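You operate a simulated robot arm through the tools that you are given. There is no shell and no other tool. Be economical: measure what you need, move in short steps, check, and stop when the job is done.

The job below is to be done with a simulated two-armed robot. You get a single attempt, and the scene is never put back.

JOB
Swap the purple shim for the teal and orange ones and prove the pulleys level.
Fine: free the blue knob first, tighten it once the shims are set, lay the straightedge across till it shows LEVEL, then lay it back in its cradle. Where these are worked on the way, their far stop is far enough and under half their travel is too little: blue knob.
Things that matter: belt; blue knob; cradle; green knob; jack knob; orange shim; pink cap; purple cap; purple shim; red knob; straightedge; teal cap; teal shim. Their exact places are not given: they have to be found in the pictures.

The check looks at the end state, three seconds after you hand in, the way a careful person would. Anything else that was tipped, shoved, dropped, spilled or broken makes it a failure.

ROBOT AND FRAMES
Two 7-joint arms with fingered hands on one trunk, on a base that drives. Base frame: it is fixed to the floor where the robot stands at the start and does not move with it; the origin is under the middle of the robot, x ahead of it, y to its left, z up. Readings come in m, degrees, newtons and seconds.
The left shoulder is at the start at [0.05, 0.17, 1.314], the right one opposite. With the tool pointing down near the work surface each hand reaches from about 0.26 to 0.74 m from the robot's upright axis, wherever it stands, measured 20 degrees to its own side. Places, roughly: blue knob [0.5, 0.2, 0.9]; cradle [1.2, 0, 0.9]; green knob [0.3, 0.2, 0.9]; jack knob [1, -0.1, 1]; orange shim [0.6, -0.2, 0.9]; pink cap [0.3, -0.1, 1]; purple cap [1.1, -0.2, 1]; purple shim [0.5, -0.1, 0.9]; red knob [1, 0.1, 1]; teal cap [2, -0.3, 0.9]; teal shim [0.5, -0.2, 0.9]. Payload 4 kg a hand.
The tool frame of a hand sits at the grasp point between the pads (the TCP): z along the fingers, y along the line on which they close. The tips reach 0.026 m beyond it. The gripper opens to 0.132 m. The gripper's body begins 0.073 m behind the TCP. The gripper is a hand of 4 fingers: y runs from the thumb to the fingers, the wrist lies at [0, 0, -0.224] in the tool frame, and closing takes about 1.5 s.
Orientation is that of the tool frame in the base frame, as a unit quaternion [x, y, z, w]. With the fingers straight down and closing along the base's y, the tool's x points along the base's -x, its y along +y and its z along -z.

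CONTROLS
- The arms move only by the tool nudge_tool. It takes "left_series", "right_series" or both (then of equal length, played together; a hand with none holds still); each is one flat list of numbers, 7 for each row, row after row: the shift along the tool's x, y, z in m, then the turn, a rotation vector about the tool's x, y, z in degrees, then the closure, from 0 (fully open) to 1 (shut). In form: [dx, dy, dz, rx, ry, rz, gripper, dx, dy, dz, rx, ry, rz, gripper, ...]. A call has 1 to 12 rows; each row shifts and turns the commanded pose from where the row before left it, along the tool's axes as they then stand. A row lasts 0.2 s, in which the tool goes at most 0.05 m and 8.6 degrees; a call with a longer step from one row to the next is refused whole, and so is a gripper value outside its range. Where a pose cannot be reached the arm comes as near as it can. A force on the tool above 40 N (or 10 N above the force at the start of the call, whichever is more), or a blocked arm, ends the call early, and 0.2 s more pass. The fingers move at their own pace (about 0.108 m/s each) and stop on an object; they squeeze with about 27 N. The grip force told is the motor's: it shows also when the fingers shut on nothing. Time passes only in rows, and 0.2 s behind the last, so rows that do not move let the fingers close. The reply holds the time, the measured pose of the TCP, the force on the tool along the base axes, the opening and the grip force, in the units named above and with some noise, with the torque about the TCP (base axes, N m) and any sound that the robot's microphone picked up.
- Cameras (640 x 400 px; columns grow to the right, rows downward): "scene" is now at [0.1223, -0.0112, 1.5075]; the picture's right is [-0.18, -0.98, 0.00], its down [-0.55, 0.10, -0.83] and it looks along [0.82, -0.15, -0.56] (base axes); focal length 214 px, centre (320, 200). "left" rides on the left gripper at [-0.073, 0.006, -0.094] in its tool frame; the picture's right is [-0.08, -1.00, 0.00], its down [0.79, -0.06, -0.62] and it looks along [0.61, -0.05, 0.79] (tool axes); focal length 230 px, centre (320, 200). "right" rides on the right gripper at [0.073, 0.006, -0.094] in its tool frame; the picture's right is [-0.08, 1.00, 0.00], its down [-0.79, -0.06, -0.62] and it looks along [-0.61, -0.05, 0.79] (tool axes); focal length 230 px, centre (320, 200).
- camera(camera): a new picture of that camera. It takes no simulated time.
- raise_lower(by): slides the trunk up (or, below 0, down) by that many m; the arms and the scene camera ride with it, the base frame stays. It gives what a move gives, with no picture.
- base_move(legs): drives the robot by 1 to 6 legs, each [ahead, left, turn to the left] in m, m and degrees, along the robot's own axes; the way and the turn of a leg run together, so that a leg with both is an arc; at most 1.5 m and 180 degrees a leg. The arms and the cameras ride along, it lands a little off, and it stops where it bumps. It gives what a move gives.
- set_grasp(shape, hand): the hand has 4 fingers and takes this shape, open, in about a second: jaw (thumb against the fingers, like two jaws); tri (thumb and two fingers); tip (a fingertip pinch); poke (one finger out to press); point (the index stretched); flat (the hand flat); cup (the hand cupped); fist (a fist). The gripper value then closes the fingers along that shape, each until it touches; the sizes above hold for jaw. It gives what a move gives, with no picture.
- turn_head(pan, tilt): turns the head with the scene camera to pan (to the left, within 80 degrees either way) and tilt (down, from -29 to 69), counted from straight ahead of the robot. It gives what a move gives.
- measure_at(camera, pixels): for up to 12 pixels [column, row] of the newest picture of that camera ("zoom" is the newest enlarged one), the place [x, y, z] in the base frame of the surface seen there, good to about 0.002 m, but the place of the scene camera against the robot may be out by one fixed shift of up to 0.025 m in any direction. It takes no simulated time.
- close_up(camera, box): a new picture of the part [left, top, right, bottom] of that camera's present view, enlarged. It takes no simulated time.
- close_job(): hands the job in; it is judged then, once.

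Go step by step. Measure first, check grasps and placings, and put right what went wrong. The budget is 80 turns and 78 pictures, counting those below and the enlarged ones. Unless the task says otherwise, let go and move clear before handing in, and close with one line.

The tools are called after "Request:" as name(argument=value, ...) on one line, values as JSON. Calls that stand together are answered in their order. nudge_tool: Moves the arms, as the interface text tells. Its arguments: {"type":"object","properties":{"left_series":{"type":"array","items":{"type":"number"}},"right_series":{"type":"array","items":{"type":"number"}}},"required":[]} The other tools are called the same way: raise_lower (by) slides the trunk up or down; set_grasp (shape, hand) gives the hand a shape; base_move (legs) drives the base; turn_head (pan, tilt) turns the head that bears the scene camera; camera (camera) takes a picture; measure_at (camera, pixels) gives the place of the surface under pixels of a picture; close_up (camera, box) takes an enlarged picture of a part of a camera's view; close_job () hands the job in.

At the start:

```text
clock: 0.0
left_ee_pos: [0.5303, 0.2048, 1.3173]
left_ee_rot: [0.0, 1.0, 0.0, 0.001]
left_contact_force: [1.1, 0.3, -0.2]
left_moment: [-0.01, -0.01, 0.02]
left_gripper_width: 0.1318
left_grip_force: 0.1
left_shape: jaw
right_ee_pos: [0.4754, -0.2962, 1.3795]
right_ee_rot: [-0.001, 1.0, -0.001, -0.001]
right_contact_force: [-0.8, -0.9, 0.7]
right_moment: [0.0, 0.0, 0.02]
right_gripper_width: 0.1317
right_grip_force: 0.1
right_shape: jaw
trunk travel left (down, up): [-0.325, 0.026]
robot x, y, heading: [0.001, 0.0007, 0.1]
head pan, tilt: [-10.4, 33.8]
```

scene: 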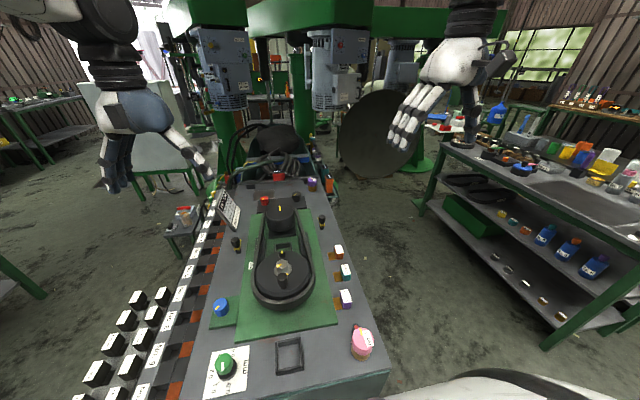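
right: 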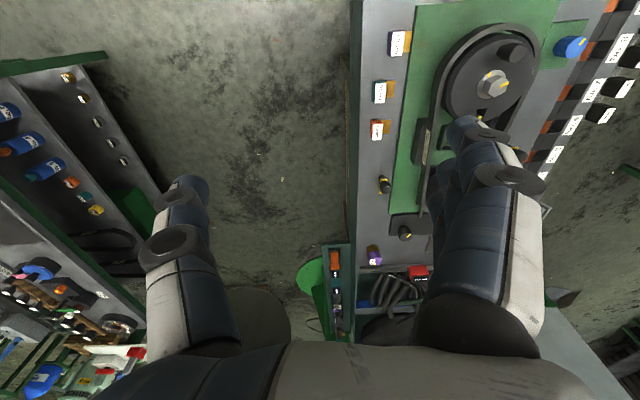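
left: 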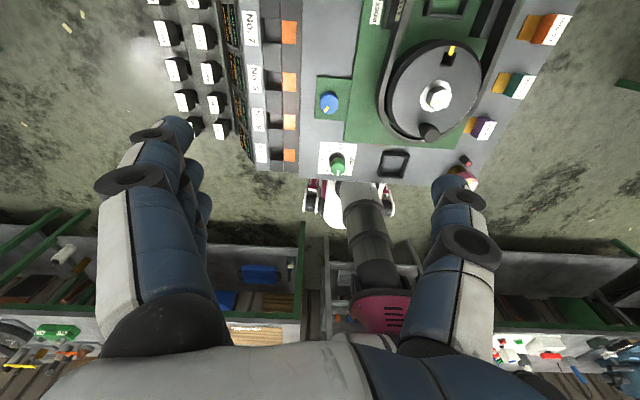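

The scene shows the bench with two pulleys, the belt, the knobs and three shims on the right edge (pixels around 338,250 / 345,272 / 345,300). I'll enlarge the bench to read the details.

Request:
close_up(camera="scene", box=[180, 240, 400, 400])

Request:
close_up(camera="scene", box=[190, 140, 370, 260])

Request:
measure_at(camera="scene", pixels=[[221, 307], [225, 363], [338, 251], [345, 272], [345, 299], [361, 345], [289, 355], [312, 184], [264, 201], [282, 268], [230, 320], [320, 310]])

```text
2.50 times, centred on (290, 320) of scene
```

zoom: 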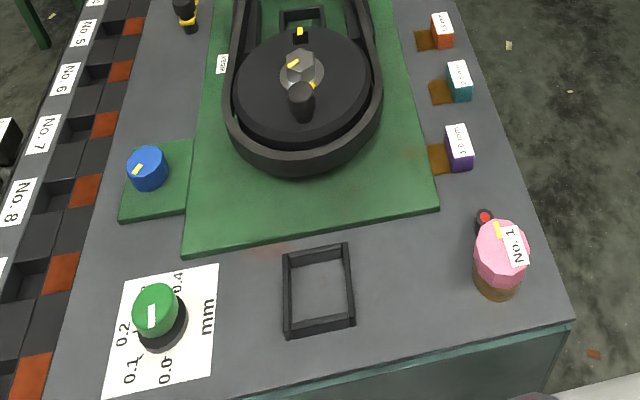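

```text
3.33 times, centred on (280, 200) of scene
```

zoom: 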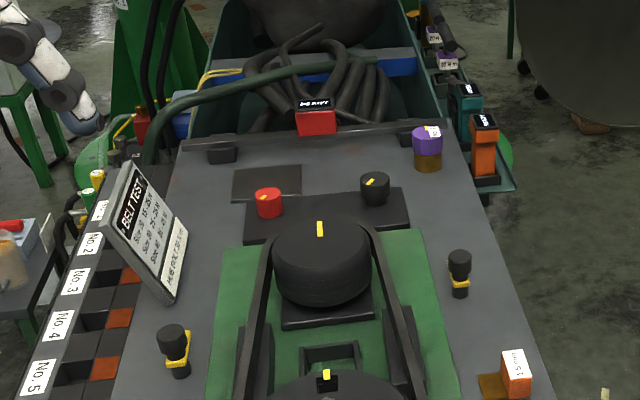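

```text
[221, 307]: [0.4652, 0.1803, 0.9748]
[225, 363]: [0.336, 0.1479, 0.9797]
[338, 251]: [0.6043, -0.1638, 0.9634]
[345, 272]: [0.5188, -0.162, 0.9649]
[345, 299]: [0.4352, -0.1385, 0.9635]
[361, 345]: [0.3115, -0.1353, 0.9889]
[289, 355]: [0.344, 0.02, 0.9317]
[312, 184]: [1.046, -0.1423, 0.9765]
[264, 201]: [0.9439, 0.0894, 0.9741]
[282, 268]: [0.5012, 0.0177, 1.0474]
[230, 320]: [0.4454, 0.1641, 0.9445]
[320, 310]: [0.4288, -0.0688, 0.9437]
```

The bench's near part shows the shims, and the far end has a red piece at about (279,174) that may be the straightedge in its cradle. I'll enlarge these regions for labels.

Request:
close_up(camera="scene", box=[310, 235, 374, 315])

Request:
close_up(camera="scene", box=[235, 150, 345, 220])

Request:
close_up(camera="scene", box=[205, 180, 265, 230])

Request:
close_up(camera="right", box=[340, 0, 480, 90])

Request:
close_up(camera="left", box=[300, 0, 580, 190])

```text
5.00 times, centred on (342, 275) of scene
```

zoom: 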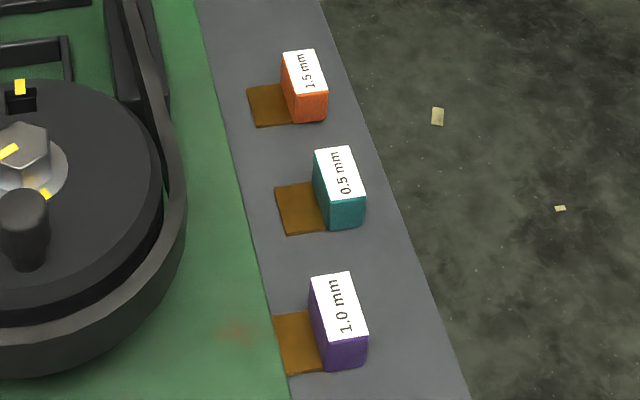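

```text
5.71 times, centred on (290, 185) of scene
```

zoom: 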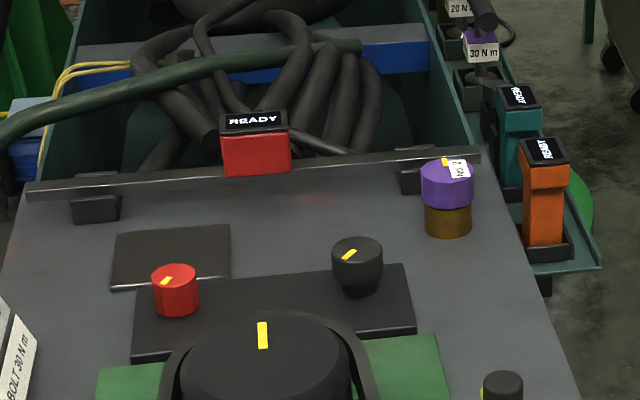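

```text
8.00 times, centred on (235, 205) of scene
```

zoom: 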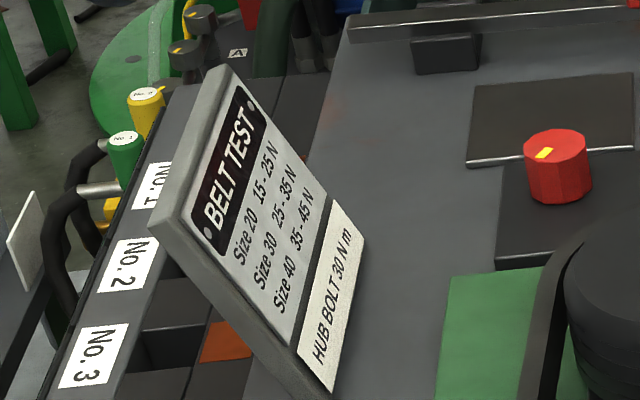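

```text
4.44 times, centred on (410, 45) of right
```

zoom: 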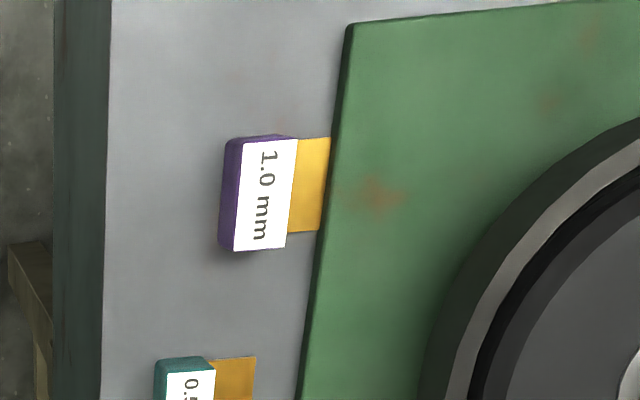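

```text
2.11 times, centred on (440, 95) of left
```

zoom: 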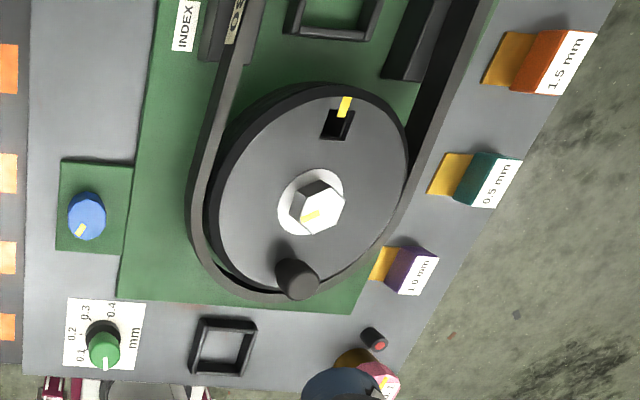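

The shims each have a brass leaf pointing left (+y); purple's leaf is under the green plate, and teal and orange are lying out of it. The red grip on the grey bar at the far end is the straightedge ("READY"). I'll measure the key points with the wrist cameras, which have no fixed shift.

Request:
measure_at(camera="left", pixels=[[329, 101], [327, 110], [338, 160], [485, 128], [470, 126], [522, 86], [503, 82], [552, 28], [531, 26], [436, 97], [430, 132], [410, 60]])

Request:
measure_at(camera="right", pixels=[[398, 43], [411, 42], [380, 92], [376, 130], [383, 132], [570, 47], [405, 232], [374, 254], [418, 272], [424, 40], [384, 186], [460, 80]])

Request:
measure_at(camera="scene", pixels=[[279, 173], [279, 178], [242, 184], [323, 177], [298, 178], [283, 205], [285, 195], [250, 275], [300, 270], [294, 195], [272, 290], [282, 281]])

```text
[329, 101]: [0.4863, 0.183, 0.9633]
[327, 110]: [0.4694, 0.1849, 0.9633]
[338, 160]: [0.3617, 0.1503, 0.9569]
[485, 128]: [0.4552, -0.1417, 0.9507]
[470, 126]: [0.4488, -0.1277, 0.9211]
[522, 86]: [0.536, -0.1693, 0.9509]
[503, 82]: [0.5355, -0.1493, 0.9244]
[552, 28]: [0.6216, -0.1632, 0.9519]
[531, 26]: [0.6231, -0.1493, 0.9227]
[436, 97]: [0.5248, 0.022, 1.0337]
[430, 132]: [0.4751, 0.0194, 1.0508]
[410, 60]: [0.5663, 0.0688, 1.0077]
```

```text
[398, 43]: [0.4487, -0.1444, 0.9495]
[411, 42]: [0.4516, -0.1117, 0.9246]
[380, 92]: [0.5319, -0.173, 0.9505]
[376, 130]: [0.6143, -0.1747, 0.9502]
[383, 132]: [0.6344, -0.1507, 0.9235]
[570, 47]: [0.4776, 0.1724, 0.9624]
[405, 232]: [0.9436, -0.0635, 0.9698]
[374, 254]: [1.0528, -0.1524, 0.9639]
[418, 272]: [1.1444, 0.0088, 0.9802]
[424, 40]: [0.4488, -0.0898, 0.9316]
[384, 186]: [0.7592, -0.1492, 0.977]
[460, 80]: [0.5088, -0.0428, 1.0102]
```

```text
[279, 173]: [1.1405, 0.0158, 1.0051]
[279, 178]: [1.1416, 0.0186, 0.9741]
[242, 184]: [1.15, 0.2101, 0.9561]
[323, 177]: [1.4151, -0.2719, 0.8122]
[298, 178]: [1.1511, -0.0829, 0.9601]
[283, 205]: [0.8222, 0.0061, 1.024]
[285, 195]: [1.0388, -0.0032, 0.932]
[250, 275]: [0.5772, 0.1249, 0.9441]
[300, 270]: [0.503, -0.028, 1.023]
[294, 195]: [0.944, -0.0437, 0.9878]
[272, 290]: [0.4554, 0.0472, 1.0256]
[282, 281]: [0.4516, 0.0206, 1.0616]
```

The wrist cameras give: blue knob about (0.479, 0.183), top z 0.963; purple handle (0.452, -0.143), top 0.950; the scene camera is off by about (-0.015, 0, +0.012). I'll bring both hands above the knob and the purple shim and look again.

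Request:
nudge_tool(left_series=[0.0085, -0.0035, 0.036, 0, 0, 0, 0.3, 0.0085, -0.0035, 0.036, 0, 0, 0, 0.5, 0.0085, -0.0035, 0.036, 0, 0, 0, 0.5, 0.0085, -0.0035, 0.036, 0, 0, 0, 0.5, 0.0085, -0.0035, 0.036, 0, 0, 0, 0.5, 0.0085, -0.0035, 0.036, 0, 0, 0, 0.5], right_series=[0.0038, 0.0253, 0.0415, 0, 0, 0, 0.3, 0.0038, 0.0253, 0.0415, 0, 0, 0, 0.5, 0.0038, 0.0253, 0.0415, 0, 0, 0, 0.5, 0.0038, 0.0253, 0.0415, 0, 0, 0, 0.5, 0.0038, 0.0253, 0.0415, 0, 0, 0, 0.5, 0.0038, 0.0253, 0.0415, 0, 0, 0, 0.5])

Request:
camera(camera="left")

Request:
camera(camera="right")

```text
clock: 1.4
left_ee_pos: [0.4807, 0.1848, 1.0998]
left_ee_rot: [0.0, 1.0, -0.001, 0.0]
left_contact_force: [0.3, -0.5, 0.3]
left_moment: [0.0, 0.01, -0.01]
left_gripper_width: 0.0666
left_grip_force: 0.1
left_shape: jaw
right_ee_pos: [0.4538, -0.1446, 1.1302]
right_ee_rot: [-0.001, 1.0, 0.0, -0.001]
right_contact_force: [-0.1, 0.5, 0.1]
right_moment: [-0.03, 0.01, -0.01]
right_gripper_width: 0.0665
right_grip_force: 0.0
right_shape: jaw
trunk travel left (down, up): [-0.325, 0.026]
robot x, y, heading: [0.0023, -0.0019, -0.1]
head pan, tilt: [-10.4, 33.8]
```

```text
67 pictures are left
```

left: 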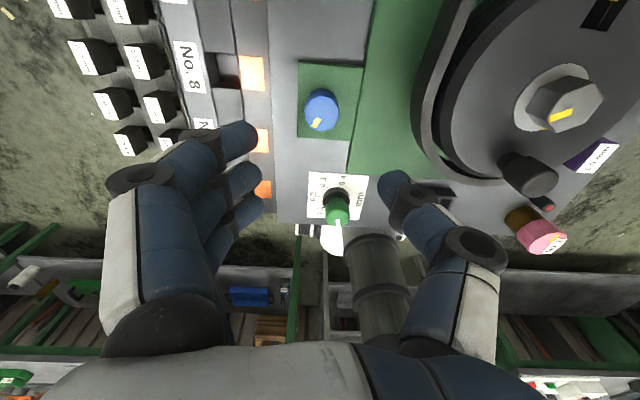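

```text
66 pictures are left
```

right: 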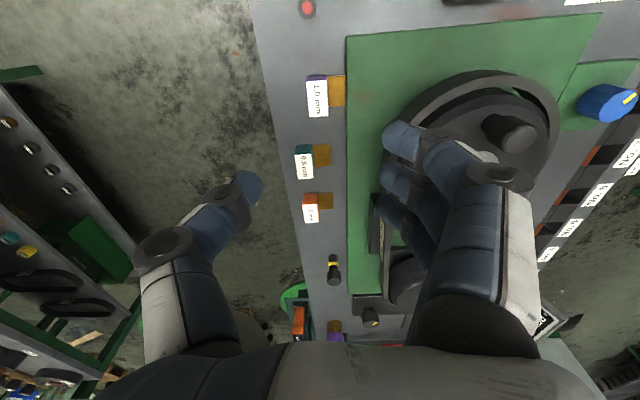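

Both hands arrived with no tilt; the blue knob is at (321,110) in the left view and the purple shim at (325,97) in the right. The right hand's fingers lie on the pulley side (+y), so I'll grip the shims with the hand turned 90 degrees; first I'll measure exactly.

Request:
measure_at(camera="left", pixels=[[321, 95], [308, 108], [335, 108], [320, 122], [321, 106], [350, 130], [320, 72], [430, 110], [435, 160], [340, 190]])

Request:
measure_at(camera="right", pixels=[[310, 84], [325, 82], [310, 115], [328, 115], [336, 90], [296, 155], [311, 153], [299, 178], [311, 176], [304, 212], [318, 212], [347, 100]])

```text
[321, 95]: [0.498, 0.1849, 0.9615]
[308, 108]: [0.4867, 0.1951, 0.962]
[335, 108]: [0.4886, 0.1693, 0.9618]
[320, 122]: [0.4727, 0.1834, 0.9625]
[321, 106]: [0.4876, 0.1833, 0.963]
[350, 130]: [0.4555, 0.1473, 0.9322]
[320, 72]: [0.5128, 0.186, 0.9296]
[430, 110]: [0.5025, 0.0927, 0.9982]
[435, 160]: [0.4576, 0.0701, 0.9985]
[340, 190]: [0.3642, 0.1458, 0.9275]
```

```text
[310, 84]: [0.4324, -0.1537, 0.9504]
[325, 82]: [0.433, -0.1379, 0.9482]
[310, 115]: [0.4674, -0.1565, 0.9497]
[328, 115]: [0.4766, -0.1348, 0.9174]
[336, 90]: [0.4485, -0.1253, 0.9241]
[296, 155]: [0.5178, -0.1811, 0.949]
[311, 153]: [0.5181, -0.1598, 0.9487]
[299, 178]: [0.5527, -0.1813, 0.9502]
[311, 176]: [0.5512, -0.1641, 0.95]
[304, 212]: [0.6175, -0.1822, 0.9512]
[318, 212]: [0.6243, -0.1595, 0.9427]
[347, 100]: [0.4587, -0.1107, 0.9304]
```

The knob's centre is (0.483, 0.183) with top z 0.962, and purple's handle spans x 0.431–0.472, y -0.156 to -0.135. I'll lower the left hand over the knob and close it, while turning the right hand 90 degrees in the air.

Request:
nudge_tool(left_series=[-0.0006, -0.0005, 0.0345, 0, 0, 0, 0.5, -0.0006, -0.0005, 0.0345, 0, 0, 0, 0.5, -0.0006, -0.0005, 0.0345, 0, 0, 0, 0.5, -0.0006, -0.0005, 0.0345, 0, 0, 0, 0.5, 0, 0, 0, 0, 0, 0, 0.7, 0, 0, 0, 0, 0, 0, 0.9, 0, 0, 0, 0, 0, 0, 1, 0, 0, 0, 0, 0, 0, 1, 0, 0, 0, 0, 0, 0, 1, 0, 0, 0, 0, 0, 0, 1, 0, 0, 0, 0, 0, 0, 1], right_series=[0, 0, 0, 0, 0, 8.18, 0.5, 0, 0, 0, 0, 0, 8.18, 0.5, 0, 0, 0, 0, 0, 8.18, 0.5, 0, 0, 0, 0, 0, 8.18, 0.5, 0, 0, 0, 0, 0, 8.18, 0.5, 0, 0, 0, 0, 0, 8.18, 0.5, 0, 0, 0, 0, 0, 8.18, 0.5, 0, 0, 0, 0, 0, 8.18, 0.5, 0, 0, 0, 0, 0, 8.18, 0.5, 0, 0, 0, 0, 0, 8.18, 0.5, 0, 0, 0, 0, 0, 8.18, 0.5])

Request:
camera(camera="left")

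```text
clock: 3.8
left_ee_pos: [0.4832, 0.1797, 0.9636]
left_ee_rot: [0.001, 1.0, 0.0, 0.0]
left_contact_force: [-4.0, -6.9, -5.4]
left_moment: [-0.03, 0.04, 0.05]
left_gripper_width: 0.0157
left_grip_force: 27.3
left_shape: jaw
right_ee_pos: [0.4681, -0.3882, 1.1211]
right_ee_rot: [0.698, 0.716, 0.005, -0.002]
right_contact_force: [-0.2, -0.5, 0.4]
right_moment: [0.01, -0.01, 0.06]
right_gripper_width: 0.0669
right_grip_force: 0.1
right_shape: jaw
right hand out of reach, approached as far as the arm can: row 7, 8, 9, 10, 11
trunk travel left (down, up): [-0.325, 0.026]
robot x, y, heading: [-0.0016, -0.0003, 0.4]
head pan, tilt: [-10.4, 33.8]
```

```text
65 pictures are left
```

left: 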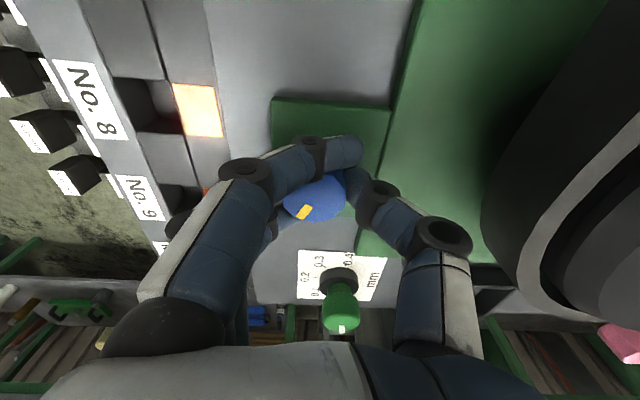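

The hand has the blue knob (27 N, blue cap visible at (315,198) between the fingers), though the right hand couldn't reach its turned pose and drifted to y -0.39. I'll try turning the knob counter-clockwise (negative about tool z), and turn the right hand back.

Request:
nudge_tool(left_series=[0, 0, 0, 0, 0, -8, 1, 0, 0, 0, 0, 0, -8, 1, 0, 0, 0, 0, 0, -8, 1, 0, 0, 0, 0, 0, -8, 1, 0, 0, 0, 0, 0, -8, 1, 0, 0, 0, 0, 0, -8, 1, 0, 0, 0, 0, 0, 0, 1], right_series=[0, 0, 0, 0, 0, -8.5, 0.5, 0, 0, 0, 0, 0, -8.5, 0.5, 0, 0, 0, 0, 0, -8.5, 0.5, 0, 0, 0, 0, 0, -8.5, 0.5, 0, 0, 0, 0, 0, -8.5, 0.5, 0, 0, 0, 0, 0, -8.5, 0.5, 0, 0, 0, 0, 0, -8.5, 0.5])

Request:
close_up(camera="left", box=[200, 60, 480, 360])

```text
clock: 5.4
left_ee_pos: [0.4846, 0.1834, 0.9661]
left_ee_rot: [-0.419, 0.908, -0.01, -0.004]
left_contact_force: [-5.2, -13.8, -15.7]
left_moment: [-0.15, 0.06, 0.05]
left_gripper_width: 0.0132
left_grip_force: 26.9
left_shape: jaw
right_ee_pos: [0.469, -0.3865, 1.1225]
right_ee_rot: [0.261, 0.965, 0.001, 0.0]
right_contact_force: [0.3, 0.2, 0.1]
right_moment: [0.02, 0.02, -0.03]
right_gripper_width: 0.0666
right_grip_force: 0.0
right_shape: jaw
trunk travel left (down, up): [-0.325, 0.026]
robot x, y, heading: [-0.0009, 0.0008, 0.0]
head pan, tilt: [-10.4, 33.8]
```

```text
1.33 times, centred on (340, 210) of left
```

zoom: 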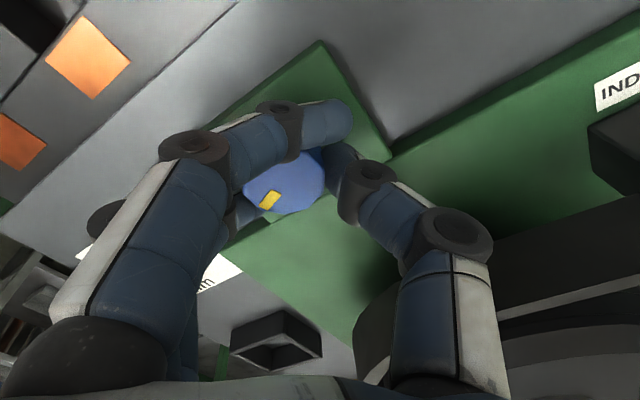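

The knob turned with the hand about 49 degrees counter-clockwise (its mark keeps the same place relative to the fingers). I'll continue toward its far stop.

Request:
nudge_tool(left_series=[0, 0, 0, 0, 0, -8, 1, 0, 0, 0, 0, 0, -8, 1, 0, 0, 0, 0, 0, -8, 1, 0, 0, 0, 0, 0, -8, 1, 0, 0, 0, 0, 0, -8, 1, 0, 0, 0, 0, 0, 0, 1], right_series=[0, 0, 0, 0, 0, -8.5, 0.5, 0, 0, 0, 0, 0, -8.5, 0.5, 0, 0, 0, 0, 0, -8.5, 0.5, 0, 0, 0, 0, 0, -7.5, 0.5, 0, 0, 0, 0, 0, 0, 0.5, 0, 0, 0, 0, 0, 0, 0.5])

Request:
close_up(camera="left", box=[200, 60, 480, 360])

```text
clock: 6.1
left_ee_pos: [0.4862, 0.1855, 0.967]
left_ee_rot: [-0.559, 0.829, -0.025, -0.019]
left_contact_force: [0.8, -15.1, -11.8]
left_moment: [-0.2, -0.07, 0.06]
left_gripper_width: 0.0126
left_grip_force: 27.2
left_shape: jaw
right_ee_pos: [0.4694, -0.3857, 1.1219]
right_ee_rot: [0.113, 0.994, 0.0, 0.0]
right_contact_force: [0.7, -0.5, 0.6]
right_moment: [0.02, 0.0, -0.01]
right_gripper_width: 0.0668
right_grip_force: 0.2
right_shape: jaw
trunk travel left (down, up): [-0.325, 0.026]
robot x, y, heading: [-0.0013, -0.0012, -0.2]
head pan, tilt: [-10.4, 33.8]
stopped in row 3 (left hand): the force on the tool passed its limit at 40 N (the readings are from after the stop); the commanded pose is now the measured one
```

```text
1.33 times, centred on (340, 210) of left
```

zoom: 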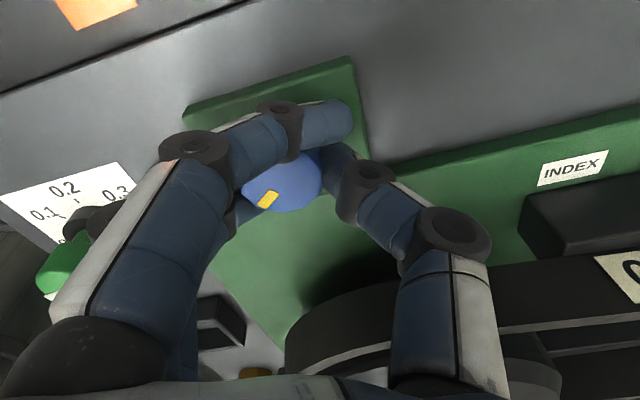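

The turn stopped after about 68 degrees on a force limit; either the knob's stop or a knuckle near the green knob (zoom (95,220)). I'll open slightly, lift, and look at the mark.

Request:
nudge_tool(left_series=[0, 0, 0, 0, 0, 0, 0.62, 0, 0, -0.002, 0, 0, 0, 0.62, 0, 0, -0.015, 0, 0, 0, 0.6, 0, 0, -0.03, 0, 0, 0, 0.6, 0, 0, -0.04, 0, 0, 0, 0.5, 0, 0, -0.04, 0, 0, 0, 0.5])

Request:
camera(camera="left")

Request:
camera(camera="right")

```text
clock: 7.5
left_ee_pos: [0.4839, 0.2026, 1.091]
left_ee_rot: [-0.573, 0.818, -0.036, -0.028]
left_contact_force: [-1.0, -0.9, 0.3]
left_moment: [0.01, -0.06, 0.0]
left_gripper_width: 0.0653
left_grip_force: 0.0
left_shape: jaw
right_ee_pos: [0.4677, -0.3847, 1.1224]
right_ee_rot: [0.113, 0.994, 0.0, -0.001]
right_contact_force: [-0.8, 0.7, 0.9]
right_moment: [-0.01, -0.04, -0.02]
right_gripper_width: 0.0665
right_grip_force: 0.2
right_shape: jaw
trunk travel left (down, up): [-0.325, 0.026]
robot x, y, heading: [0.0005, 0.0026, -0.1]
head pan, tilt: [-10.4, 33.8]
```

```text
62 pictures are left
```

left: 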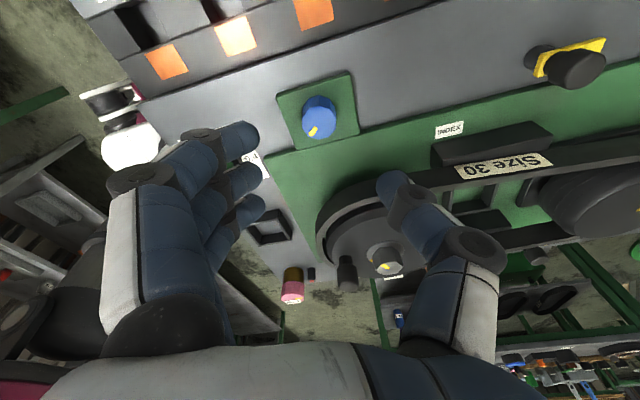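

```text
61 pictures are left
```

right: 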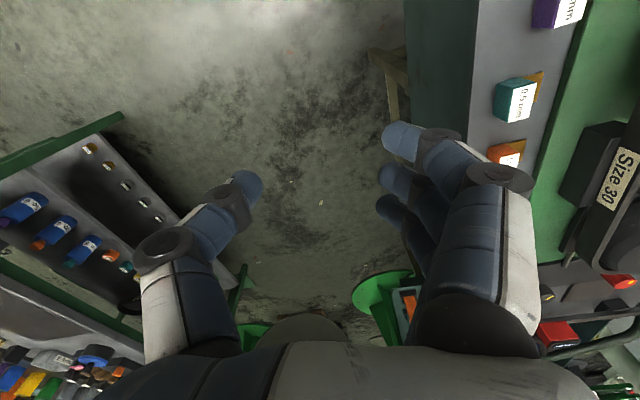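

The knob's mark is now at (313,131) in the left view with the hand turned ~70 degrees. I'll measure its bearing in the base frame and check the green knob in the scene.

Request:
measure_at(camera="left", pixels=[[313, 131], [319, 117], [316, 124], [265, 160]])

Request:
close_up(camera="scene", box=[180, 260, 300, 400])

```text
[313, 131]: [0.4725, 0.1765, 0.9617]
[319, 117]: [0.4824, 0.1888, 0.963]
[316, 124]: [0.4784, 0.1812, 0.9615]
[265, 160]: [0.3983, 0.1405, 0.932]
```

```text
2.86 times, centred on (240, 330) of scene
```

zoom: 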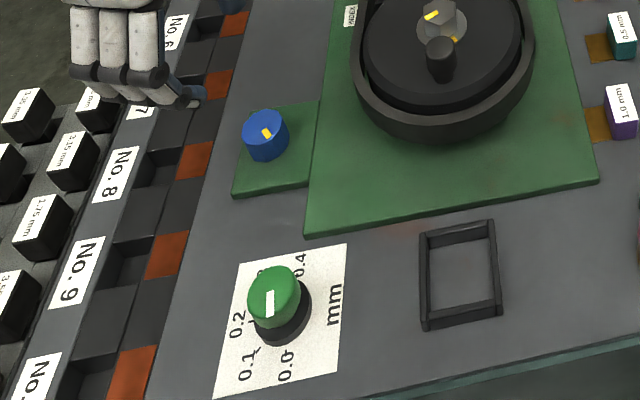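

The green knob is unmoved, and the blue mark has swung roughly 55–65 degrees (from the -x,+y side to the -x,-y side). To learn whether that's the far stop, I'll square the left hand up again, regrip, and try a bit more.

Request:
nudge_tool(left_series=[0, 0, 0, -1.8, -4.9, 0, 0.5, 0, 0, 0, 0, 0, 8.5, 0.5, 0, 0, 0, 0, 0, 8.5, 0.5, 0, 0, 0, 0, 0, 8.5, 0.5, 0, 0, 0, 0, 0, 8.5, 0.5, 0, 0, 0, 0, 0, 8.5, 0.5, 0, 0, 0, 0, 0, 8.5, 0.5, 0, 0, 0, 0, 0, 8.5, 0.5, 0, 0, 0, 0, 0, 8.5, 0.5, 0, -0.019, 0, 0, 0, 2, 0.5])

Request:
close_up(camera="left", box=[240, 40, 440, 165])

```text
clock: 9.7
left_ee_pos: [0.4854, 0.1729, 1.0942]
left_ee_rot: [0.022, 1.0, 0.019, 0.003]
left_contact_force: [0.4, -0.2, 0.1]
left_moment: [0.01, 0.0, 0.04]
left_gripper_width: 0.0653
left_grip_force: 0.0
left_shape: jaw
right_ee_pos: [0.4683, -0.3866, 1.1223]
right_ee_rot: [0.113, 0.994, 0.001, 0.0]
right_contact_force: [-0.4, -0.4, 0.2]
right_moment: [-0.01, 0.01, -0.02]
right_gripper_width: 0.0665
right_grip_force: 0.0
right_shape: jaw
trunk travel left (down, up): [-0.325, 0.026]
robot x, y, heading: [0.0006, 0.0002, 0.2]
head pan, tilt: [-10.4, 33.8]
```

```text
3.20 times, centred on (340, 102) of left
```

zoom: 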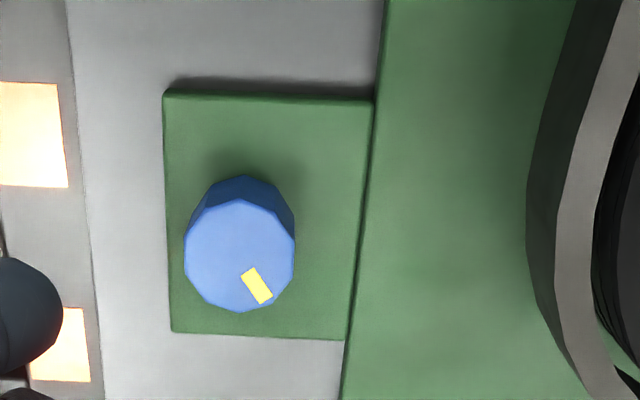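

The mark moved about 55 degrees in all. The earlier grip sat slightly beyond the knob (+x), so I'll regrip 8 mm nearer to the robot and try further counter-clockwise.

Request:
nudge_tool(left_series=[0.009, 0.01, 0.02, 2.2, 0, 0, 0.5, 0, 0, 0.04, 0, 0, 0, 0.5, 0, 0, 0.04, 0, 0, 0, 0.5, 0, 0, 0.03, 0, 0, 0, 0.5, 0, 0, 0, 0, 0, 0, 0.8, 0, 0, 0, 0, 0, 0, 1, 0, 0, 0, 0, 0, 0, 1, 0, 0, 0, 0, 0, 0, 1, 0, 0, 0, 0, 0, 0, 1])

Request:
close_up(camera="left", box=[200, 60, 480, 360])

```text
clock: 11.7
left_ee_pos: [0.4787, 0.1856, 0.9644]
left_ee_rot: [0.021, 1.0, -0.001, 0.002]
left_contact_force: [1.9, -8.4, -6.2]
left_moment: [-0.09, 0.0, -0.07]
left_gripper_width: 0.0161
left_grip_force: 27.0
left_shape: jaw
right_ee_pos: [0.469, -0.3862, 1.1225]
right_ee_rot: [0.113, 0.994, 0.0, 0.0]
right_contact_force: [-0.9, -0.9, 0.4]
right_moment: [0.03, 0.01, -0.01]
right_gripper_width: 0.0671
right_grip_force: 0.0
right_shape: jaw
trunk travel left (down, up): [-0.325, 0.026]
robot x, y, heading: [-0.0008, 0.0022, 0.1]
head pan, tilt: [-10.4, 33.8]
```

```text
1.33 times, centred on (340, 210) of left
```

zoom: 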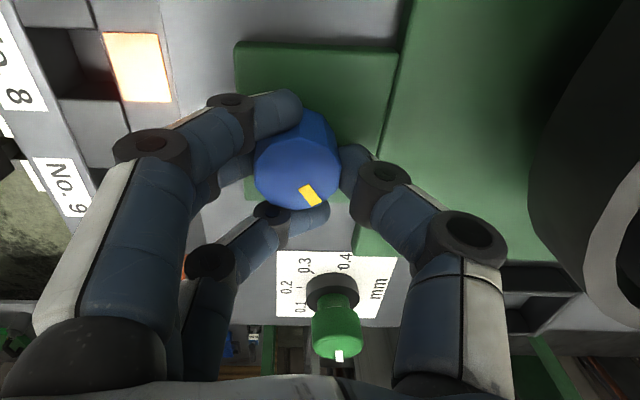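

Now the knob sits centred between thumb and fingers. I'll try up to 40 degrees more counter-clockwise.

Request:
nudge_tool(left_series=[0, 0, 0, 0, 0, -8, 1, 0, 0, 0, 0, 0, -8, 1, 0, 0, 0, 0, 0, -8, 1, 0, 0, 0, 0, 0, -8, 1, 0, 0, 0, 0, 0, -8, 1])

Request:
close_up(camera="left", box=[200, 60, 480, 360])

```text
clock: 12.9
left_ee_pos: [0.4796, 0.1837, 0.9662]
left_ee_rot: [-0.33, 0.944, -0.009, -0.002]
left_contact_force: [-5.7, -18.1, -24.2]
left_moment: [0.01, 0.16, -0.08]
left_gripper_width: 0.0151
left_grip_force: 26.8
left_shape: jaw
right_ee_pos: [0.4689, -0.386, 1.1212]
right_ee_rot: [0.113, 0.994, 0.0, -0.001]
right_contact_force: [0.8, -0.4, 0.5]
right_moment: [-0.02, -0.01, -0.02]
right_gripper_width: 0.0667
right_grip_force: 0.1
right_shape: jaw
trunk travel left (down, up): [-0.325, 0.026]
robot x, y, heading: [-0.0011, -0.0033, -0.2]
head pan, tilt: [-10.4, 33.8]
```

```text
1.33 times, centred on (340, 210) of left
```

zoom: 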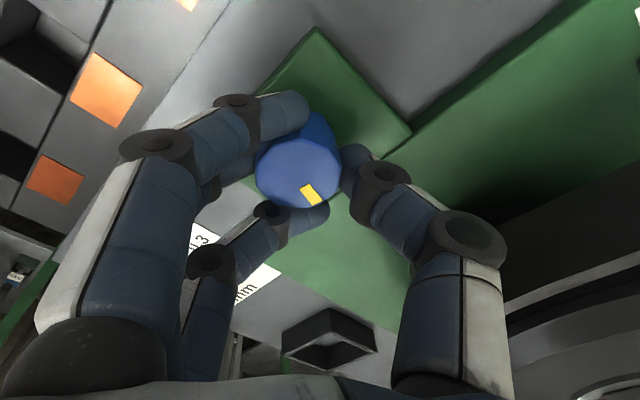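

The knob keeps turning with the hand, so that was not its stop; it's now about 95 degrees round. I'll go a little more, then release and lift.

Request:
nudge_tool(left_series=[0, 0, 0, 0, 0, -8, 1, 0, 0, 0, 0, 0, -8, 1, 0, 0, 0, 0, 0, 0, 1])

Request:
nudge_tool(left_series=[0, 0, 0, 0, 0, 0, 0.62, 0, 0, -0.002, 0, 0, 0, 0.6, 0, 0, -0.015, 0, 0, 0, 0.6, 0, 0, -0.035, 0, 0, 0, 0.6, 0, 0, -0.04, 0, 0, 0, 0.5, 0, 0, -0.04, 0, 0, 4, 0.5, 0, 0, 0, 0, 0, 8.5, 0.5, 0, 0, 0, 0, 0, 8.5, 0.5, 0, 0, 0, 0, 0, 8.5, 0.5, 0, 0, 0, 0, 0, 8.5, 0.5, 0, 0, 0, 0, 0, 8.5, 0.5, 0, 0, 0, 0, 0, 8.5, 0.5])

Request:
close_up(camera="left", box=[240, 40, 440, 165])

```text
clock: 13.4
left_ee_pos: [0.4796, 0.1845, 0.9661]
left_ee_rot: [-0.433, 0.901, -0.021, -0.011]
left_contact_force: [1.8, -14.7, -13.6]
left_moment: [0.02, -0.02, -0.02]
left_gripper_width: 0.014
left_grip_force: 26.8
left_shape: jaw
right_ee_pos: [0.4697, -0.386, 1.1208]
right_ee_rot: [0.113, 0.994, 0.001, 0.0]
right_contact_force: [-0.5, -0.7, 0.8]
right_moment: [-0.03, 0.03, 0.0]
right_gripper_width: 0.0664
right_grip_force: 0.0
right_shape: jaw
trunk travel left (down, up): [-0.325, 0.026]
robot x, y, heading: [0.0025, 0.0017, -0.1]
head pan, tilt: [-10.4, 33.8]
stopped in row 2 (left hand): the force on the tool passed its limit at 42 N (the readings are from after the stop); the commanded pose is now the measured one
```

```text
clock: 16.0
left_ee_pos: [0.4781, 0.1909, 1.0992]
left_ee_rot: [0.036, 0.999, -0.02, 0.003]
left_contact_force: [-0.3, 0.1, -0.2]
left_moment: [-0.01, -0.02, 0.0]
left_gripper_width: 0.0652
left_grip_force: 0.1
left_shape: jaw
right_ee_pos: [0.468, -0.3854, 1.1241]
right_ee_rot: [0.113, 0.994, 0.0, 0.0]
right_contact_force: [-1.1, -0.2, 0.2]
right_moment: [0.0, 0.0, -0.01]
right_gripper_width: 0.0667
right_grip_force: 0.1
right_shape: jaw
trunk travel left (down, up): [-0.325, 0.026]
robot x, y, heading: [0.0023, 0.0002, 0.0]
head pan, tilt: [-10.4, 33.8]
```

```text
3.20 times, centred on (340, 102) of left
```

zoom: 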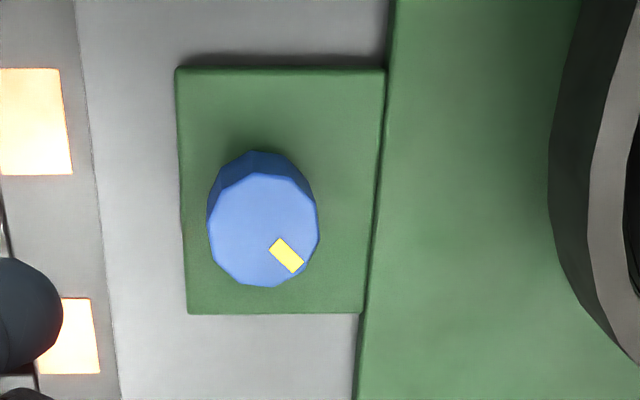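

The mark reads about 42 degrees now, though it should have been near 80: releasing seems to turn the knob back. I'll regrip, turn again, and watch the mark at each step to see where it goes back.

Request:
nudge_tool(left_series=[-0.001, -0.006, 0.02, -2.2, 0, 0, 0.5, 0, 0, 0.04, 0, 0, 0, 0.5, 0, 0, 0.04, 0, 0, 0, 0.5, 0, 0, 0.033, 0, 0, 0, 0.5, 0, 0, 0, 0, 0, 0, 0.8, 0, 0, 0, 0, 0, 0, 1, 0, 0, 0, 0, 0, 0, 1, 0, 0, 0, 0, 0, 0, 1])

Request:
close_up(camera="left", box=[200, 60, 480, 360])

Request:
nudge_tool(left_series=[0, 0, 0, 0, 0, -8, 1, 0, 0, 0, 0, 0, -8, 1, 0, 0, 0, 0, 0, -8, 1, 0, 0, 0, 0, 0, -8, 1, 0, 0, 0, 0, 0, 0, 1])

Request:
close_up(camera="left", box=[200, 60, 480, 360])

Request:
nudge_tool(left_series=[0, 0, 0, 0, 0, 0, 0.8, 0, 0, 0, 0, 0, 0, 0.6, 0, 0, 0, 0, 0, 0, 0.5, 0, 0, 0, 0, 0, 0, 0.5])

Request:
close_up(camera="left", box=[200, 60, 480, 360])

```text
clock: 17.8
left_ee_pos: [0.4809, 0.1828, 0.966]
left_ee_rot: [0.034, 0.999, -0.001, 0.004]
left_contact_force: [1.2, -6.2, -5.0]
left_moment: [-0.05, 0.01, 0.01]
left_gripper_width: 0.0176
left_grip_force: 27.3
left_shape: jaw
right_ee_pos: [0.4692, -0.3871, 1.1214]
right_ee_rot: [0.114, 0.993, 0.0, 0.0]
right_contact_force: [0.4, -0.1, 0.3]
right_moment: [0.0, -0.01, -0.01]
right_gripper_width: 0.0668
right_grip_force: 0.1
right_shape: jaw
trunk travel left (down, up): [-0.325, 0.026]
robot x, y, heading: [0.0009, 0.0021, -0.2]
head pan, tilt: [-10.4, 33.8]
```

```text
1.33 times, centred on (340, 210) of left
```

zoom: 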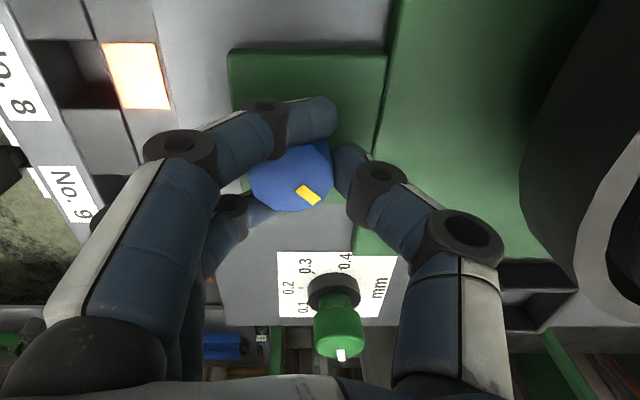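

```text
clock: 19.0
left_ee_pos: [0.4803, 0.1835, 0.9669]
left_ee_rot: [-0.246, 0.969, -0.006, 0.0]
left_contact_force: [-1.4, -12.3, -16.9]
left_moment: [-0.06, -0.03, 0.01]
left_gripper_width: 0.0163
left_grip_force: 27.5
left_shape: jaw
right_ee_pos: [0.4695, -0.3866, 1.1216]
right_ee_rot: [0.114, 0.993, 0.001, -0.001]
right_contact_force: [-0.5, 0.4, 0.3]
right_moment: [0.02, 0.0, -0.02]
right_gripper_width: 0.0669
right_grip_force: 0.1
right_shape: jaw
trunk travel left (down, up): [-0.325, 0.026]
robot x, y, heading: [-0.0013, 0.0008, -0.3]
head pan, tilt: [-10.4, 33.8]
```

```text
1.33 times, centred on (340, 210) of left
```

zoom: 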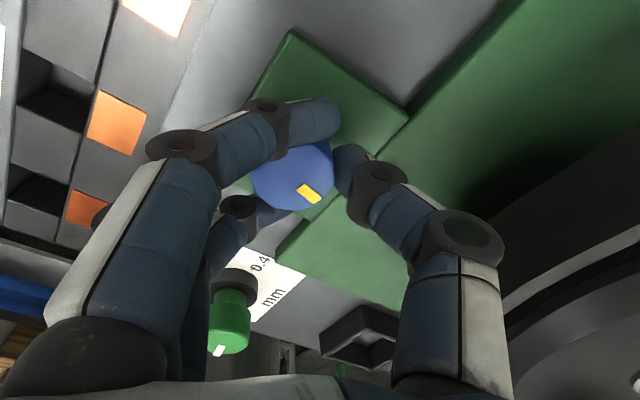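

```text
clock: 20.0
left_ee_pos: [0.4813, 0.1859, 0.9669]
left_ee_rot: [-0.248, 0.969, -0.004, 0.001]
left_contact_force: [0.3, -0.6, -0.7]
left_moment: [0.04, -0.01, 0.03]
left_gripper_width: 0.0652
left_grip_force: 0.0
left_shape: jaw
right_ee_pos: [0.4683, -0.3843, 1.1215]
right_ee_rot: [0.113, 0.994, 0.0, 0.0]
right_contact_force: [1.1, 0.8, 0.1]
right_moment: [0.02, -0.02, 0.01]
right_gripper_width: 0.0669
right_grip_force: 0.0
right_shape: jaw
trunk travel left (down, up): [-0.325, 0.026]
robot x, y, heading: [-0.0045, 0.0, 0.1]
head pan, tilt: [-10.4, 33.8]
```

```text
1.33 times, centred on (340, 210) of left
```

zoom: 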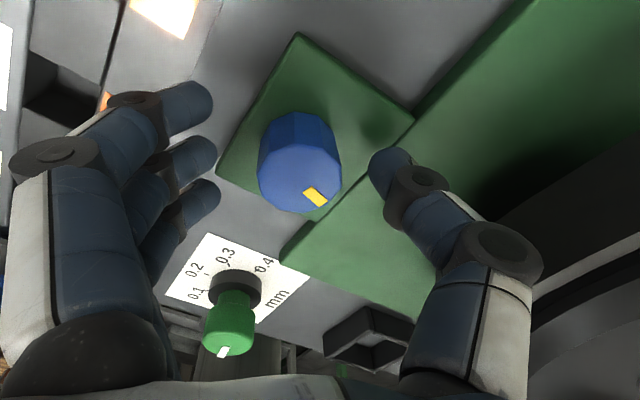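

The mark stays put on opening ((315,196) in zoom), so only the lift or the overload turned it back before. I'll lift straight up and square up again.

Request:
nudge_tool(left_series=[0, 0, -0.03, 0, 0, 0, 0.5, 0, 0, -0.04, 0, 0, 0, 0.5, 0, 0, -0.04, 0, 0, 0, 0.5, 0, 0, -0.02, 0, 0, 8, 0.5, 0, 0, 0, 0, 0, 8, 0.5, 0, 0, 0, 0, 0, 8, 0.5, 0, 0, 0, 0, 0, 8, 0.5])

Request:
close_up(camera="left", box=[240, 40, 440, 165])

```text
clock: 21.6
left_ee_pos: [0.4802, 0.1841, 1.0965]
left_ee_rot: [0.036, 0.999, 0.0, 0.004]
left_contact_force: [-0.3, -0.8, 0.4]
left_moment: [0.0, -0.02, 0.01]
left_gripper_width: 0.0654
left_grip_force: 0.1
left_shape: jaw
right_ee_pos: [0.4676, -0.3846, 1.1213]
right_ee_rot: [0.113, 0.994, 0.0, 0.0]
right_contact_force: [-1.1, 0.3, 0.8]
right_moment: [0.0, -0.02, 0.03]
right_gripper_width: 0.0665
right_grip_force: 0.0
right_shape: jaw
trunk travel left (down, up): [-0.325, 0.026]
robot x, y, heading: [-0.0031, -0.0046, -0.0]
head pan, tilt: [-10.4, 33.8]
```

```text
3.20 times, centred on (340, 102) of left
```

zoom: 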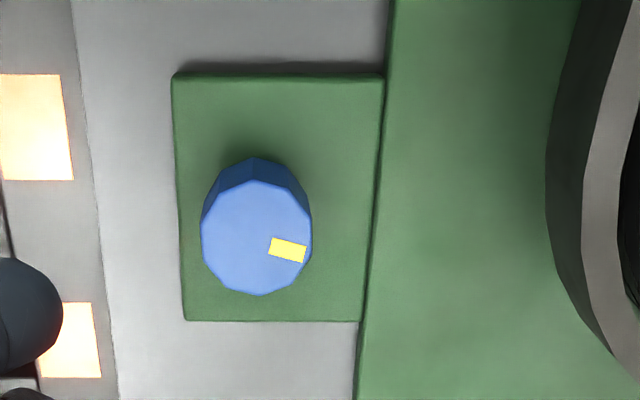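

The lift was clean: mark now about 70 degrees, total about 90 degrees from the start. I'll take a longer stroke, starting with the hand turned +32 degrees.

Request:
nudge_tool(left_series=[0, 0, 0.03, 0, 0, 8, 0.5, 0, 0, 0, 0, 0, 8, 0.5, 0, 0, 0, 0, 0, 8, 0.5, 0, 0, 0, 0, 0, 8, 0.5, 0, 0, 0.04, 0, 0, 0, 0.5, 0, 0, 0.04, 0, 0, 0, 0.5, 0, 0, 0.021, 0, 0, 0, 0.5, 0, 0, 0, 0, 0, 0, 0.8, 0, 0, 0, 0, 0, 0, 1, 0, 0, 0, 0, 0, 0, 1, 0, 0, 0, 0, 0, 0, 1])

Request:
nudge_tool(left_series=[0, 0, 0, 0, 0, -8, 1, 0, 0, 0, 0, 0, -8, 1, 0, 0, 0, 0, 0, -8, 1, 0, 0, 0, 0, 0, -8, 1, 0, 0, 0, 0, 0, -8, 1, 0, 0, 0, 0, 0, -8, 1, 0, 0, 0, 0, 0, -8, 1, 0, 0, 0, 0, 0, -6, 1, 0, 0, 0, 0, 0, 0, 1])

Request:
close_up(camera="left", box=[200, 60, 480, 360])

```text
clock: 24.0
left_ee_pos: [0.4805, 0.1825, 0.9652]
left_ee_rot: [0.309, 0.951, 0.001, 0.003]
left_contact_force: [-1.7, -4.2, -5.2]
left_moment: [0.01, 0.07, -0.01]
left_gripper_width: 0.0155
left_grip_force: 27.4
left_shape: jaw
right_ee_pos: [0.4686, -0.3858, 1.1216]
right_ee_rot: [0.114, 0.994, 0.0, 0.0]
right_contact_force: [0.2, 0.7, 0.0]
right_moment: [0.01, 0.01, 0.02]
right_gripper_width: 0.0669
right_grip_force: 0.1
right_shape: jaw
trunk travel left (down, up): [-0.325, 0.026]
robot x, y, heading: [-0.0033, 0.0007, -0.2]
head pan, tilt: [-10.4, 33.8]
```

```text
clock: 26.0
left_ee_pos: [0.48, 0.1824, 0.967]
left_ee_rot: [-0.233, 0.972, -0.008, 0.002]
left_contact_force: [-9.2, -18.4, -1.3]
left_moment: [-0.17, 0.07, -0.65]
left_gripper_width: 0.0142
left_grip_force: 26.9
left_shape: jaw
right_ee_pos: [0.4669, -0.3873, 1.1224]
right_ee_rot: [0.114, 0.994, 0.001, 0.0]
right_contact_force: [0.4, 0.2, 0.0]
right_moment: [0.0, -0.01, 0.01]
right_gripper_width: 0.0666
right_grip_force: 0.1
right_shape: jaw
trunk travel left (down, up): [-0.325, 0.026]
robot x, y, heading: [-0.0003, -0.0014, 0.0]
head pan, tilt: [-10.4, 33.8]
```

```text
1.33 times, centred on (340, 210) of left
```

zoom: 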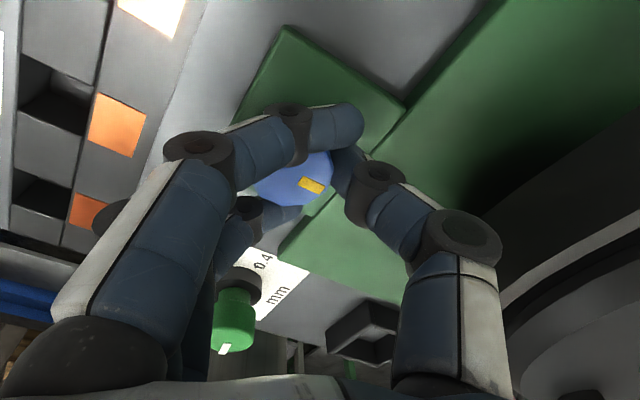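

The torque about z reached -0.65 N m with the hand still on its commanded pose: the knob is at its far stop. I'll release and lift the left hand, and turn the right hand the other way (-90) for the shims.

Request:
nudge_tool(left_series=[0, 0, 0, 0, 0, 0, 0.8, 0, 0, 0, 0, 0, 0, 0.6, 0, 0, 0, 0, 0, 0, 0.5, 0, 0, 0, 0, 0, 0, 0.5, 0, 0, -0.03, 0, 0, 0, 0.5, 0, 0, -0.04, 0, 0, 0, 0.5, 0, 0, -0.04, 0, 0, 0, 0.5, 0, 0, -0.03, 0, 0, 8, 0.5, 0, 0, 0, 0, 0, 8, 0.5, 0, 0, 0, 0, 0, 8, 0.5, 0, 0, 0, 0, 0, 4, 0.5, 0, 0, 0, 0, 0, 0, 0.5], right_series=[0, 0, 0, 0, 0, -8.5, 0.5, 0, 0, 0, 0, 0, -8.5, 0.5, 0, 0, 0, 0, 0, -8.5, 0.5, 0, 0, 0, 0, 0, -8.5, 0.5, 0, 0, 0, 0, 0, -8.5, 0.5, 0, 0, 0, 0, 0, -8.5, 0.5, 0, 0, 0, 0, 0, -8.5, 0.5, 0, 0, 0, 0, 0, -8.5, 0.5, 0, 0, 0, 0, 0, -8.5, 0.5, 0, 0, 0, 0, 0, -8.5, 0.5, 0, 0, 0, 0, 0, -8.5, 0.5, 0, 0, 0, 0, 0, -8.5, 0.5])

Request:
close_up(camera="left", box=[240, 40, 440, 165])

Request:
camera(camera="right")

```text
clock: 28.6
left_ee_pos: [0.4785, 0.1825, 1.1045]
left_ee_rot: [0.018, 1.0, 0.0, 0.005]
left_contact_force: [-0.2, 0.7, 0.1]
left_moment: [0.01, 0.03, -0.02]
left_gripper_width: 0.0653
left_grip_force: 0.1
left_shape: jaw
right_ee_pos: [0.4666, -0.3858, 1.1228]
right_ee_rot: [-0.701, 0.713, 0.0, 0.0]
right_contact_force: [0.2, 0.1, -0.1]
right_moment: [-0.02, -0.01, 0.01]
right_gripper_width: 0.0667
right_grip_force: 0.0
right_shape: jaw
trunk travel left (down, up): [-0.325, 0.026]
robot x, y, heading: [0.0007, -0.0002, -0.1]
head pan, tilt: [-10.4, 33.8]
```

```text
3.20 times, centred on (340, 102) of left
```

zoom: 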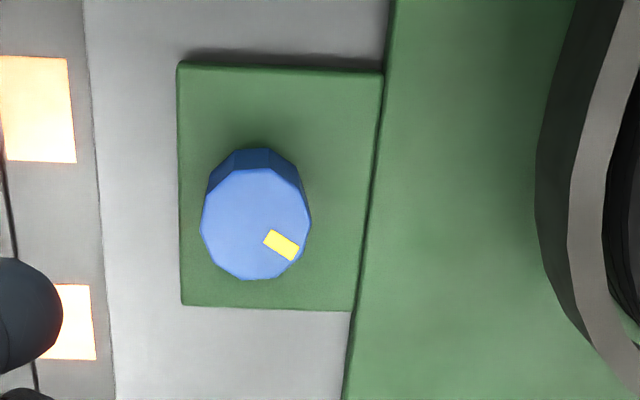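

```text
49 pictures are left
```

right: 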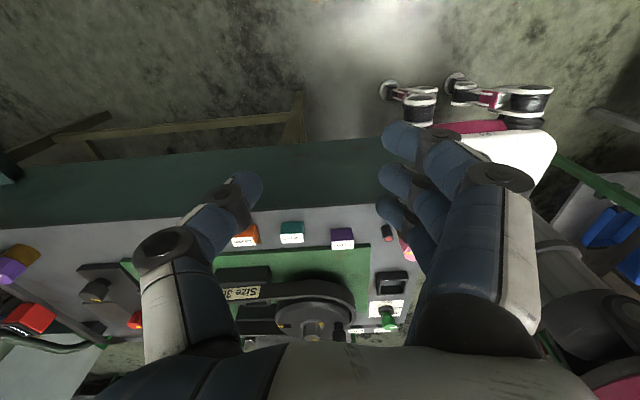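

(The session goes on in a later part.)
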